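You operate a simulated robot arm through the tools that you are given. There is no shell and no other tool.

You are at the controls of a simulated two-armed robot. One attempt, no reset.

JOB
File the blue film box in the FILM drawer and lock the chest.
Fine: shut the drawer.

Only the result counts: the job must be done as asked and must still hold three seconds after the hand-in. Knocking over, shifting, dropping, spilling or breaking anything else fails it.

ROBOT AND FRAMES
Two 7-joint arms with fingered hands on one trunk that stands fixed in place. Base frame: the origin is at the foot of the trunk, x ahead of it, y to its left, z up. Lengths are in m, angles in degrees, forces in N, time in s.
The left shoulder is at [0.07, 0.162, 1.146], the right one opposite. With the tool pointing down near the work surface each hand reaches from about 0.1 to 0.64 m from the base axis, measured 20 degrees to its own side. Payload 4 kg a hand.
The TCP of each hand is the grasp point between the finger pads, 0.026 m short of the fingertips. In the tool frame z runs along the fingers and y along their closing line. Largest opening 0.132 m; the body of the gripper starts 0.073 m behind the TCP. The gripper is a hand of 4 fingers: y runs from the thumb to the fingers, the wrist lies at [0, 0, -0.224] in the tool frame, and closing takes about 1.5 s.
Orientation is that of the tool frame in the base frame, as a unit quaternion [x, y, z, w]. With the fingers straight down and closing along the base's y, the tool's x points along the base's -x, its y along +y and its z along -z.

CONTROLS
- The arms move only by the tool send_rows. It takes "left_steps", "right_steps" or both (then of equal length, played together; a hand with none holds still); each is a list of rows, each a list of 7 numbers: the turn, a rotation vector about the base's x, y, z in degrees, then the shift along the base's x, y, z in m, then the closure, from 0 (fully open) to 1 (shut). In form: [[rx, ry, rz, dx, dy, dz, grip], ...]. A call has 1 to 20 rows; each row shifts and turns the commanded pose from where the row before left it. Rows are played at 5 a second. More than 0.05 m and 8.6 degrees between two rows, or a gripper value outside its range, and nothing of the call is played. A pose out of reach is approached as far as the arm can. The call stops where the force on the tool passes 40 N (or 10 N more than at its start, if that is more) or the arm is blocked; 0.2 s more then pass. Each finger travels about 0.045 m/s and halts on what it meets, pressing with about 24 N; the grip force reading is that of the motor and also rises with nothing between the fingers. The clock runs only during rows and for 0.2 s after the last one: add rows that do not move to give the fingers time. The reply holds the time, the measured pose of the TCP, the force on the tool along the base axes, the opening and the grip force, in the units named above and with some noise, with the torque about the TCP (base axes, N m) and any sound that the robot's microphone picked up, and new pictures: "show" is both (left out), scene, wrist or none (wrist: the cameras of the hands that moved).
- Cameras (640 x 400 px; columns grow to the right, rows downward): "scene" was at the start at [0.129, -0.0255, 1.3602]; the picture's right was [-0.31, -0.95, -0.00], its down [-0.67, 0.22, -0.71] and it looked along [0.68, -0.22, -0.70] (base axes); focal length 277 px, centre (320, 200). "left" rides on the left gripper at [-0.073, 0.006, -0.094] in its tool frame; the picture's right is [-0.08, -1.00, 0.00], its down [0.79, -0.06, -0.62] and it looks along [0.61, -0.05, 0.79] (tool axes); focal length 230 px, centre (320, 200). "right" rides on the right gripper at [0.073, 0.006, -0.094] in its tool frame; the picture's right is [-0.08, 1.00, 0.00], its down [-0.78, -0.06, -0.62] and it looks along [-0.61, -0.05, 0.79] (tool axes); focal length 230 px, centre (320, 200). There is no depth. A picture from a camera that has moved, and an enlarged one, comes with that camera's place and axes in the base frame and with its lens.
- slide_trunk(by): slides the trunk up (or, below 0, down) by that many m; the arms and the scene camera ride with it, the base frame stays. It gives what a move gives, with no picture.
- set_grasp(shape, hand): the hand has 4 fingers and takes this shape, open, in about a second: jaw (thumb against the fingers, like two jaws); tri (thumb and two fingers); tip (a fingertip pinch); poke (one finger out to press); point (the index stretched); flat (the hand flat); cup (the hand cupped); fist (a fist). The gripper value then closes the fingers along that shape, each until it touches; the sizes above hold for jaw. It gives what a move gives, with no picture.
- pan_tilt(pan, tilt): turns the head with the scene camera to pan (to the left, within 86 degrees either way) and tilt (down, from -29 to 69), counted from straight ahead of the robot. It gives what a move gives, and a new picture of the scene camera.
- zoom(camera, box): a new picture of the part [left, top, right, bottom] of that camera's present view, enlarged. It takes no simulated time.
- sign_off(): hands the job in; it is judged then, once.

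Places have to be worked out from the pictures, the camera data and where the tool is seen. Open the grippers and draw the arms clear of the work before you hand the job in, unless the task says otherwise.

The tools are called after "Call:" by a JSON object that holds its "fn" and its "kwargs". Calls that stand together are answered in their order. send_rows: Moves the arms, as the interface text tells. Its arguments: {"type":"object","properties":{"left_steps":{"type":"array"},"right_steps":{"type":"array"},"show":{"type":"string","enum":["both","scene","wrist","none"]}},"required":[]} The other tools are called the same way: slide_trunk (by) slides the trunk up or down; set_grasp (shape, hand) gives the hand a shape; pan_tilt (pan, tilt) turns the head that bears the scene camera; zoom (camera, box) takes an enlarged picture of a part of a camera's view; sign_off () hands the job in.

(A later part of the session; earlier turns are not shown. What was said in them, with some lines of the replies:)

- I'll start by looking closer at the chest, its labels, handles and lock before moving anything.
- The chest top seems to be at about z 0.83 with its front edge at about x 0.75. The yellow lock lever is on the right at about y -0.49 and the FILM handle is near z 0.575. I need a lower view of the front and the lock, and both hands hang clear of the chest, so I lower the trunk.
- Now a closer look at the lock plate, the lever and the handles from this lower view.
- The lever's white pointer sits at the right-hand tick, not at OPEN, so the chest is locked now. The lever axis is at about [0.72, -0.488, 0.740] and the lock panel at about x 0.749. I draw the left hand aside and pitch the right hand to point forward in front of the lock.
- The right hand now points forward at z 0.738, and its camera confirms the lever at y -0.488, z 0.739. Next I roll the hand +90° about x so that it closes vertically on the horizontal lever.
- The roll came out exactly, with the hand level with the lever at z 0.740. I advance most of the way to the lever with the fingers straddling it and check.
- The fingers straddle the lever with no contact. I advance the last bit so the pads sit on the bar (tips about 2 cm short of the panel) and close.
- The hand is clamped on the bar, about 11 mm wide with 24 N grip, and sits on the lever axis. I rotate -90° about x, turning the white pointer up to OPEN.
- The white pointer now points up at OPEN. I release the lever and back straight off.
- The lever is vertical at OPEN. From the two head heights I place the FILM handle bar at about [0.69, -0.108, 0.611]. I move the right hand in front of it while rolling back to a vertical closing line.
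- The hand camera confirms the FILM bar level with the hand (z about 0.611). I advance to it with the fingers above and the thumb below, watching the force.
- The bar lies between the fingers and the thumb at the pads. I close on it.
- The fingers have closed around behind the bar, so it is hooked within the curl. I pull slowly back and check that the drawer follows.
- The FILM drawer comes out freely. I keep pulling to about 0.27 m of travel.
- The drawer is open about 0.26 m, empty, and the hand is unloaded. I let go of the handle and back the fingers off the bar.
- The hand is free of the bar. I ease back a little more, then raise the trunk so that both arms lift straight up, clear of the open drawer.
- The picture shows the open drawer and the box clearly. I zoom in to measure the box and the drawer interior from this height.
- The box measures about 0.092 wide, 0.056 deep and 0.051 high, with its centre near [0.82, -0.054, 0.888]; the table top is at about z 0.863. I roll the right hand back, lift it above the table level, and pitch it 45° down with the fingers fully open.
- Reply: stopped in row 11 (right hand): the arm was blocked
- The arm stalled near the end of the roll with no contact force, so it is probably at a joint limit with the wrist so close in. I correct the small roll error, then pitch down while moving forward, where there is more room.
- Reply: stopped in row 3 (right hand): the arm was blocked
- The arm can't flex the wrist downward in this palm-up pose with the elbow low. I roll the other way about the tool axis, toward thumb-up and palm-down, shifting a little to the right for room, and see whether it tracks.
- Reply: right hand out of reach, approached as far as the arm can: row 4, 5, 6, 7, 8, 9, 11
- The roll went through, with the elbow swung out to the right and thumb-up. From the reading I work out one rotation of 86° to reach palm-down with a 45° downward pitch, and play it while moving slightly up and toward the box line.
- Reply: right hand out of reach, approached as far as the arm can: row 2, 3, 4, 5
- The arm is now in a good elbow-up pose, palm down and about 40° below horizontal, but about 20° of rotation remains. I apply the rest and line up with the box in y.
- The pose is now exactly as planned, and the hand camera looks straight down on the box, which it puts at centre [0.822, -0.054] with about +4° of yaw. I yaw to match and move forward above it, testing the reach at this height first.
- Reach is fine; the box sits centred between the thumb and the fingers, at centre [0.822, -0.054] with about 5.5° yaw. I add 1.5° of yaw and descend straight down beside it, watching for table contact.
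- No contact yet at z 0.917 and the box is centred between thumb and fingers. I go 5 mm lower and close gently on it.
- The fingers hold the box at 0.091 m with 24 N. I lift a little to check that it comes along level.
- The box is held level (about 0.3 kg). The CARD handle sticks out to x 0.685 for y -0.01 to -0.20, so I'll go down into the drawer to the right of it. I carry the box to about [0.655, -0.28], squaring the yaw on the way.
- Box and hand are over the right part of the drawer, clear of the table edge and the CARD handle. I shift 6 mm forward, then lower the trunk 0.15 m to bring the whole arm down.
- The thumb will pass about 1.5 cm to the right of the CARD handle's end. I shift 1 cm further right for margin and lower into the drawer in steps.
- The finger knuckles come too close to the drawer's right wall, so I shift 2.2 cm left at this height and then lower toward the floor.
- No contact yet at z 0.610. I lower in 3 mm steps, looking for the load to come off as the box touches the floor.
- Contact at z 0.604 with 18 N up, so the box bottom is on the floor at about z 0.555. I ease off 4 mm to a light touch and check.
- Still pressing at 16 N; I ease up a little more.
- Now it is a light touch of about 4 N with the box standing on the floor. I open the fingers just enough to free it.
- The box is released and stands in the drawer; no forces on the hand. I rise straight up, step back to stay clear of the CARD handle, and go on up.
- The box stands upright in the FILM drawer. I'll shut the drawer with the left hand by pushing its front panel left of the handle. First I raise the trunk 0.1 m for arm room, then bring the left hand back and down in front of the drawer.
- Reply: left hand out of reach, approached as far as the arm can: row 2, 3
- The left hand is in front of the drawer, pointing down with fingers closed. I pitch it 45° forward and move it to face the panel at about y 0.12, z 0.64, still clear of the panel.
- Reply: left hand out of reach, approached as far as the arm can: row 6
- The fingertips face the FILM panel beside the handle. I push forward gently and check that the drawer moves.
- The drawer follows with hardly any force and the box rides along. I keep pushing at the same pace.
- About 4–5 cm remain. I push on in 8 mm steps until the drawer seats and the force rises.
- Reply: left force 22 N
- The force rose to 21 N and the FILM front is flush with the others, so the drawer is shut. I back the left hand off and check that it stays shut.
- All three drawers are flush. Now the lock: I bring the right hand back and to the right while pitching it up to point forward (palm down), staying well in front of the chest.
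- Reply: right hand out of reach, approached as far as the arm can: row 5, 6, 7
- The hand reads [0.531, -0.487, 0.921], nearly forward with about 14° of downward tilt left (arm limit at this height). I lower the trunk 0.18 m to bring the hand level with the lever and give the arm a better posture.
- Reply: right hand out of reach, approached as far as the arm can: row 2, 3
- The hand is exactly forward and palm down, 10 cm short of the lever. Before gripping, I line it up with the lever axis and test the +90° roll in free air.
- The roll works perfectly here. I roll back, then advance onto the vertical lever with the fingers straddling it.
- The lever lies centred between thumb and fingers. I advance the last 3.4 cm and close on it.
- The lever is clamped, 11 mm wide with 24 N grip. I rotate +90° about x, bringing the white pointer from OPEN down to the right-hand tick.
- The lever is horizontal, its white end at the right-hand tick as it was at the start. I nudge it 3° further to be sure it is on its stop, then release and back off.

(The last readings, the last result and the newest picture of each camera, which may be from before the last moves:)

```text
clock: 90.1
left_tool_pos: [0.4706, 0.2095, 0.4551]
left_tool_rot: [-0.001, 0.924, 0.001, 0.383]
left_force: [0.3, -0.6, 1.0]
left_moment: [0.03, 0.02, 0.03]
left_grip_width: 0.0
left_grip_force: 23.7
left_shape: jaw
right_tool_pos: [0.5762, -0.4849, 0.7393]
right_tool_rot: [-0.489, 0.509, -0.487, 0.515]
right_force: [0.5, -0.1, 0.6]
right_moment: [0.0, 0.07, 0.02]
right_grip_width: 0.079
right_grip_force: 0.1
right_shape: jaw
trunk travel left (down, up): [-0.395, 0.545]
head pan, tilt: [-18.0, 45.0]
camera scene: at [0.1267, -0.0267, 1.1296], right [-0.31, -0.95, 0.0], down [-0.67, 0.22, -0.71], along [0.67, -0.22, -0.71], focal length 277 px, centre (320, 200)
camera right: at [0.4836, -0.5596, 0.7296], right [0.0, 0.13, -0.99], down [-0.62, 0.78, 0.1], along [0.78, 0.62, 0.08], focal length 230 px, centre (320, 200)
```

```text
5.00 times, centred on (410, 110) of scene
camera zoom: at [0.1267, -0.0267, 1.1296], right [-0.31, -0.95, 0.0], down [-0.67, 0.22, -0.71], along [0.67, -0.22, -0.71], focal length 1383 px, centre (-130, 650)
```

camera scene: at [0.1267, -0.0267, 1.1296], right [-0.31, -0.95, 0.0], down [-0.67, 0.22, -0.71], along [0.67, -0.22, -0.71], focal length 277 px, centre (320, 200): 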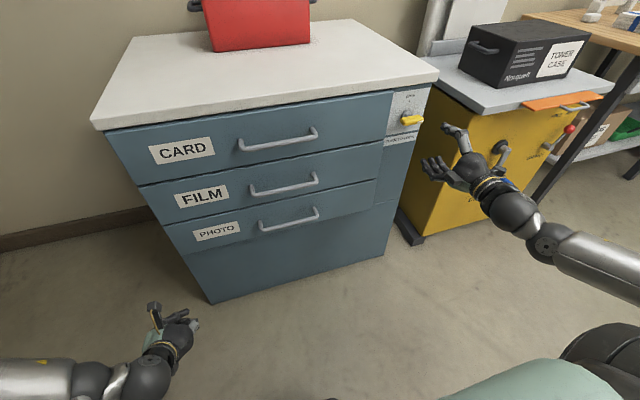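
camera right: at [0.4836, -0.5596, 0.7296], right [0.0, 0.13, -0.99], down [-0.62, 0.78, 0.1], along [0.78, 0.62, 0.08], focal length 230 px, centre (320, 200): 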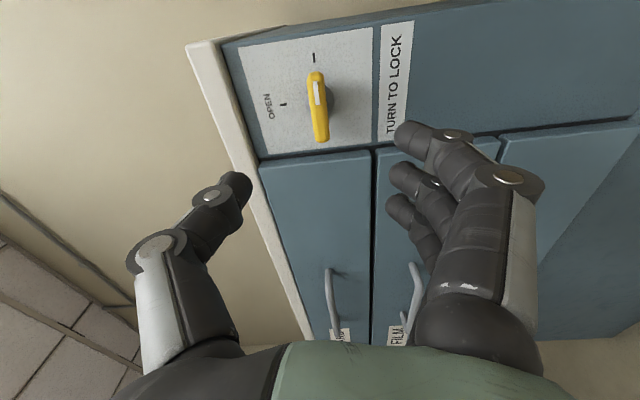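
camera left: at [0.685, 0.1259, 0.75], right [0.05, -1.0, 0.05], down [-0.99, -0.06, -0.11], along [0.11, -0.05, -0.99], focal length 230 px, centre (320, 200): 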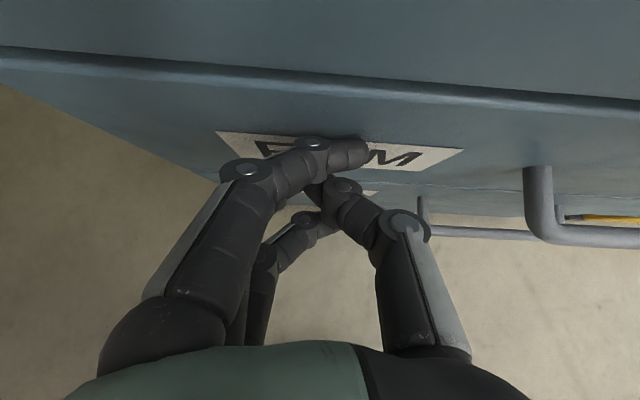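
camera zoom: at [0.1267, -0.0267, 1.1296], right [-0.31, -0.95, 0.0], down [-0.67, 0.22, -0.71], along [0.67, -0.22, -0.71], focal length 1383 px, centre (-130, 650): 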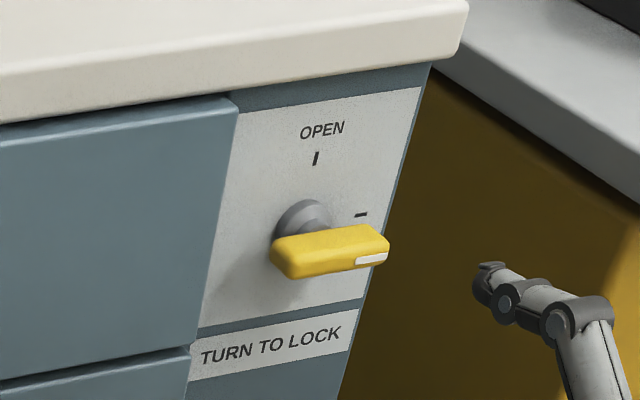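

The pointer sits at the locked tick. Let me check that all drawer fronts are flush, comparing with the initial view.

Call:
{"fn": "zoom", "kwargs": {"camera": "scene", "box": [90, 80, 430, 300]}}

Call:
{"fn": "zoom", "kwargs": {"camera": "scene", "box": [330, 80, 430, 220]}}

Call:
{"fn": "zoom", "kwargs": {"camera": "right", "box": [180, 0, 640, 200]}}

```text
1.82 times, centred on (260, 190) of scene
camera zoom: at [0.1267, -0.0267, 1.1296], right [-0.31, -0.95, 0.0], down [-0.67, 0.22, -0.71], along [0.67, -0.22, -0.71], focal length 503 px, centre (429, 218)
```

zoom: 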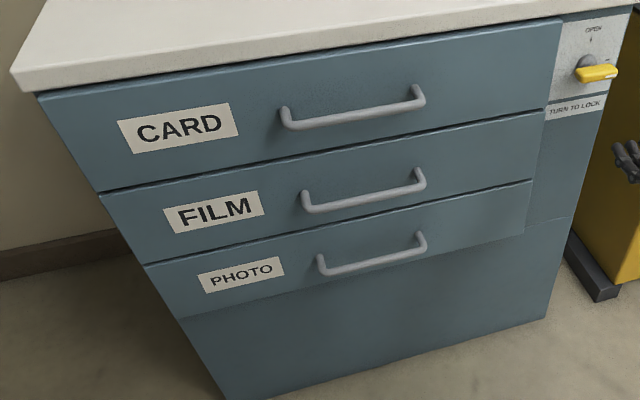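

```text
2.86 times, centred on (380, 150) of scene
camera zoom: at [0.1267, -0.0267, 1.1296], right [-0.31, -0.95, 0.0], down [-0.67, 0.22, -0.71], along [0.67, -0.22, -0.71], focal length 790 px, centre (149, 343)
```

zoom: 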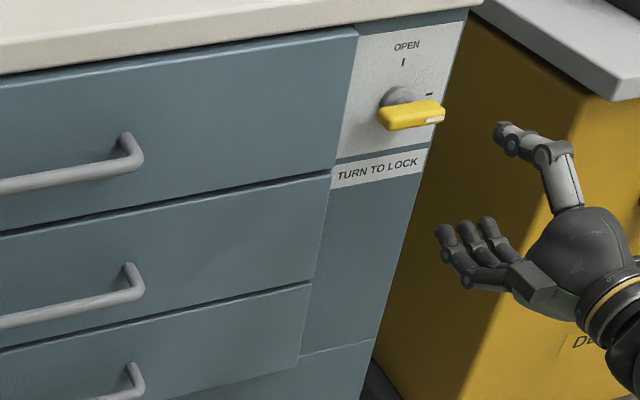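

```text
1.39 times, centred on (410, 100) of right
camera zoom: at [0.4836, -0.5596, 0.7296], right [0.0, 0.13, -0.99], down [-0.62, 0.78, 0.1], along [0.78, 0.62, 0.08], focal length 320 px, centre (195, 339)
```

zoom: 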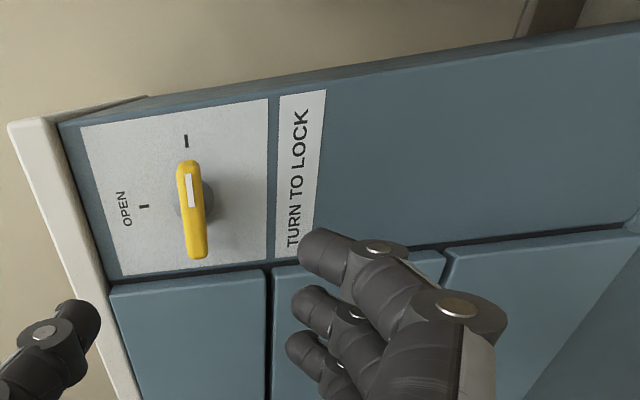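

Drawer edges line up in one straight line and the lever is on its tick. I open both hands fully and draw both arms back from the chest.

Call:
{"fn": "send_rows", "kwargs": {"right_steps": [[0, 0, 0, -0.03, 0, 0, 0.3], [0, 0, 0, -0.03, 0, 0, 0.2], [0, 0, 0, -0.03, 0, 0, 0.1], [0, 0, 0, -0.02, 0, 0, 0], [0, 0, 0, 0, 0, 0, 0], [0, 0, 0, 0, 0, 0, 0], [0, 0, 0, 0, 0, 0, 0], [0, 0, 0, 0, 0, 0, 0], [0, 0, 0, 0, 0, 0, 0]], "left_steps": [[0, 0, 0, -0.02, 0.01, 0, 0.8], [0, 0, 0, -0.02, 0.01, 0, 0.6], [0, 0, 0, -0.02, 0.01, 0, 0.4], [0, 0, 0, 0, 0.01, 0, 0.2], [0, 0, 0, 0, 0, 0, 0], [0, 0, 0, 0, 0, 0, 0], [0, 0, 0, 0, 0, 0, 0], [0, 0, 0, 0, 0, 0, 0], [0, 0, 0, 0, 0, 0, 0]], "show": "scene"}}

Call:
{"fn": "pan_tilt", "kwargs": {"pan": -15, "tilt": 35}}

Call:
{"fn": "zoom", "kwargs": {"camera": "scene", "box": [110, 80, 470, 300]}}

```text
clock: 92.1
left_tool_pos: [0.4555, 0.2341, 0.4575]
left_tool_rot: [-0.001, 0.925, 0.0, 0.38]
left_force: [-0.2, 0.6, 0.5]
left_moment: [-0.01, 0.0, -0.01]
left_grip_width: 0.1319
left_grip_force: 0.2
left_shape: jaw
left hand out of reach, approached as far as the arm can: row 2, 3
right_tool_pos: [0.4679, -0.4861, 0.7389]
right_tool_rot: [-0.489, 0.511, -0.486, 0.514]
right_force: [0.0, 0.3, 0.4]
right_moment: [0.01, 0.01, 0.0]
right_grip_width: 0.1319
right_grip_force: 0.1
right_shape: jaw
trunk travel left (down, up): [-0.395, 0.545]
head pan, tilt: [-18.0, 45.0]
camera scene: at [0.1284, -0.0252, 1.1295], right [-0.31, -0.95, 0.0], down [-0.67, 0.22, -0.71], along [0.67, -0.22, -0.71], focal length 277 px, centre (320, 200)
```

scene: 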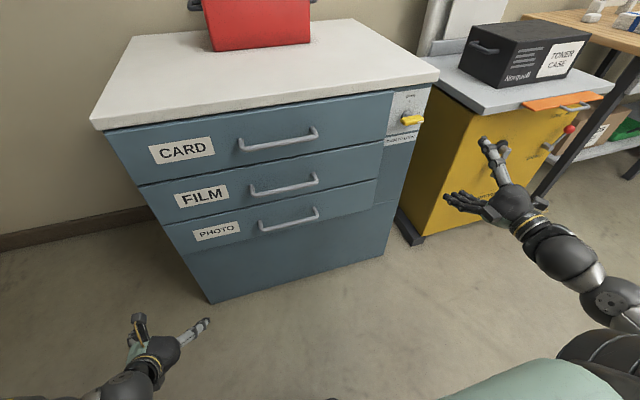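

```text
clock: 92.8
left_tool_pos: [0.4549, 0.2327, 0.4576]
left_tool_rot: [-0.001, 0.925, 0.0, 0.38]
left_force: [-1.0, 0.0, -0.2]
left_moment: [-0.02, 0.01, 0.01]
left_grip_width: 0.132
left_grip_force: 0.0
left_shape: jaw
right_tool_pos: [0.4676, -0.4865, 0.7391]
right_tool_rot: [-0.488, 0.511, -0.486, 0.514]
right_force: [0.2, 0.2, 0.7]
right_moment: [0.03, 0.01, -0.02]
right_grip_width: 0.1319
right_grip_force: 0.1
right_shape: jaw
trunk travel left (down, up): [-0.395, 0.545]
head pan, tilt: [-15.0, 35.0]
camera scene: at [0.1362, -0.0228, 1.1443], right [-0.26, -0.97, 0.0], down [-0.55, 0.15, -0.82], along [0.79, -0.21, -0.57], focal length 277 px, centre (320, 200)
```

scene: 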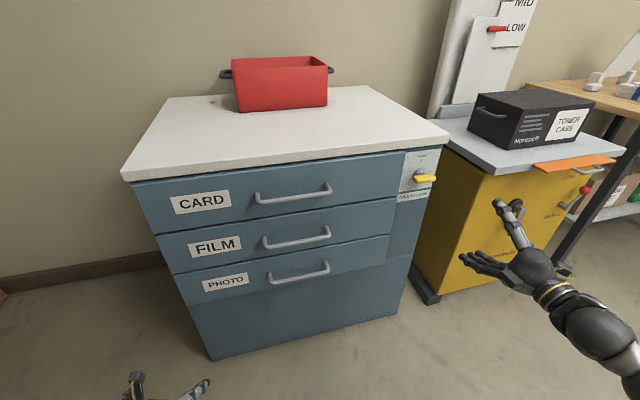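

```text
1.78 times, centred on (290, 190) of scene
camera zoom: at [0.1362, -0.0228, 1.1443], right [-0.26, -0.97, 0.0], down [-0.55, 0.15, -0.82], along [0.79, -0.21, -0.57], focal length 492 px, centre (373, 218)
```

zoom: 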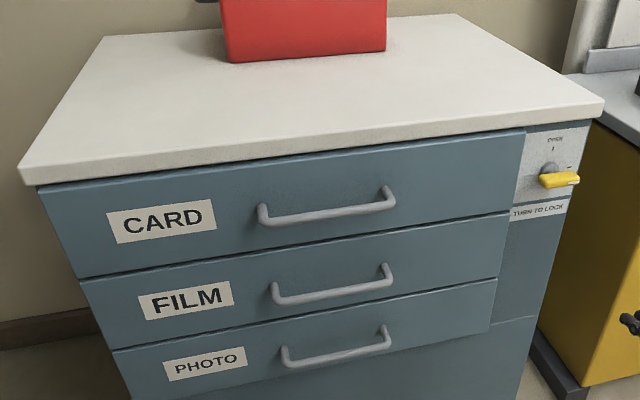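

The box is filed in the FILM drawer, all three drawers are flush and the lever is on the locked tick. The bin and the trolley look undisturbed, and both hands are open and clear. I hand the job in.

Call:
{"fn": "sign_off", "kwargs": {}}

```text
The job is handed in.
```

The blue film box is standing upright in the FILM drawer, the drawer is shut, and the chest is locked. I've handed the job in.

- **Lock:** The lever was not at OPEN when I began, so I turned it to OPEN first. After shutting the drawer I turned it back until it met its stop, with the white pointer on the right-hand tick. I did not tug a drawer to test the lock.
- **Drawer:** I pushed the FILM drawer until it met its stop. In the last pictures all three drawer fronts line up flush.
- **Surroundings:** In the last picture the red bin and the trolley look undisturbed. Both hands are open and drawn back from the chest.
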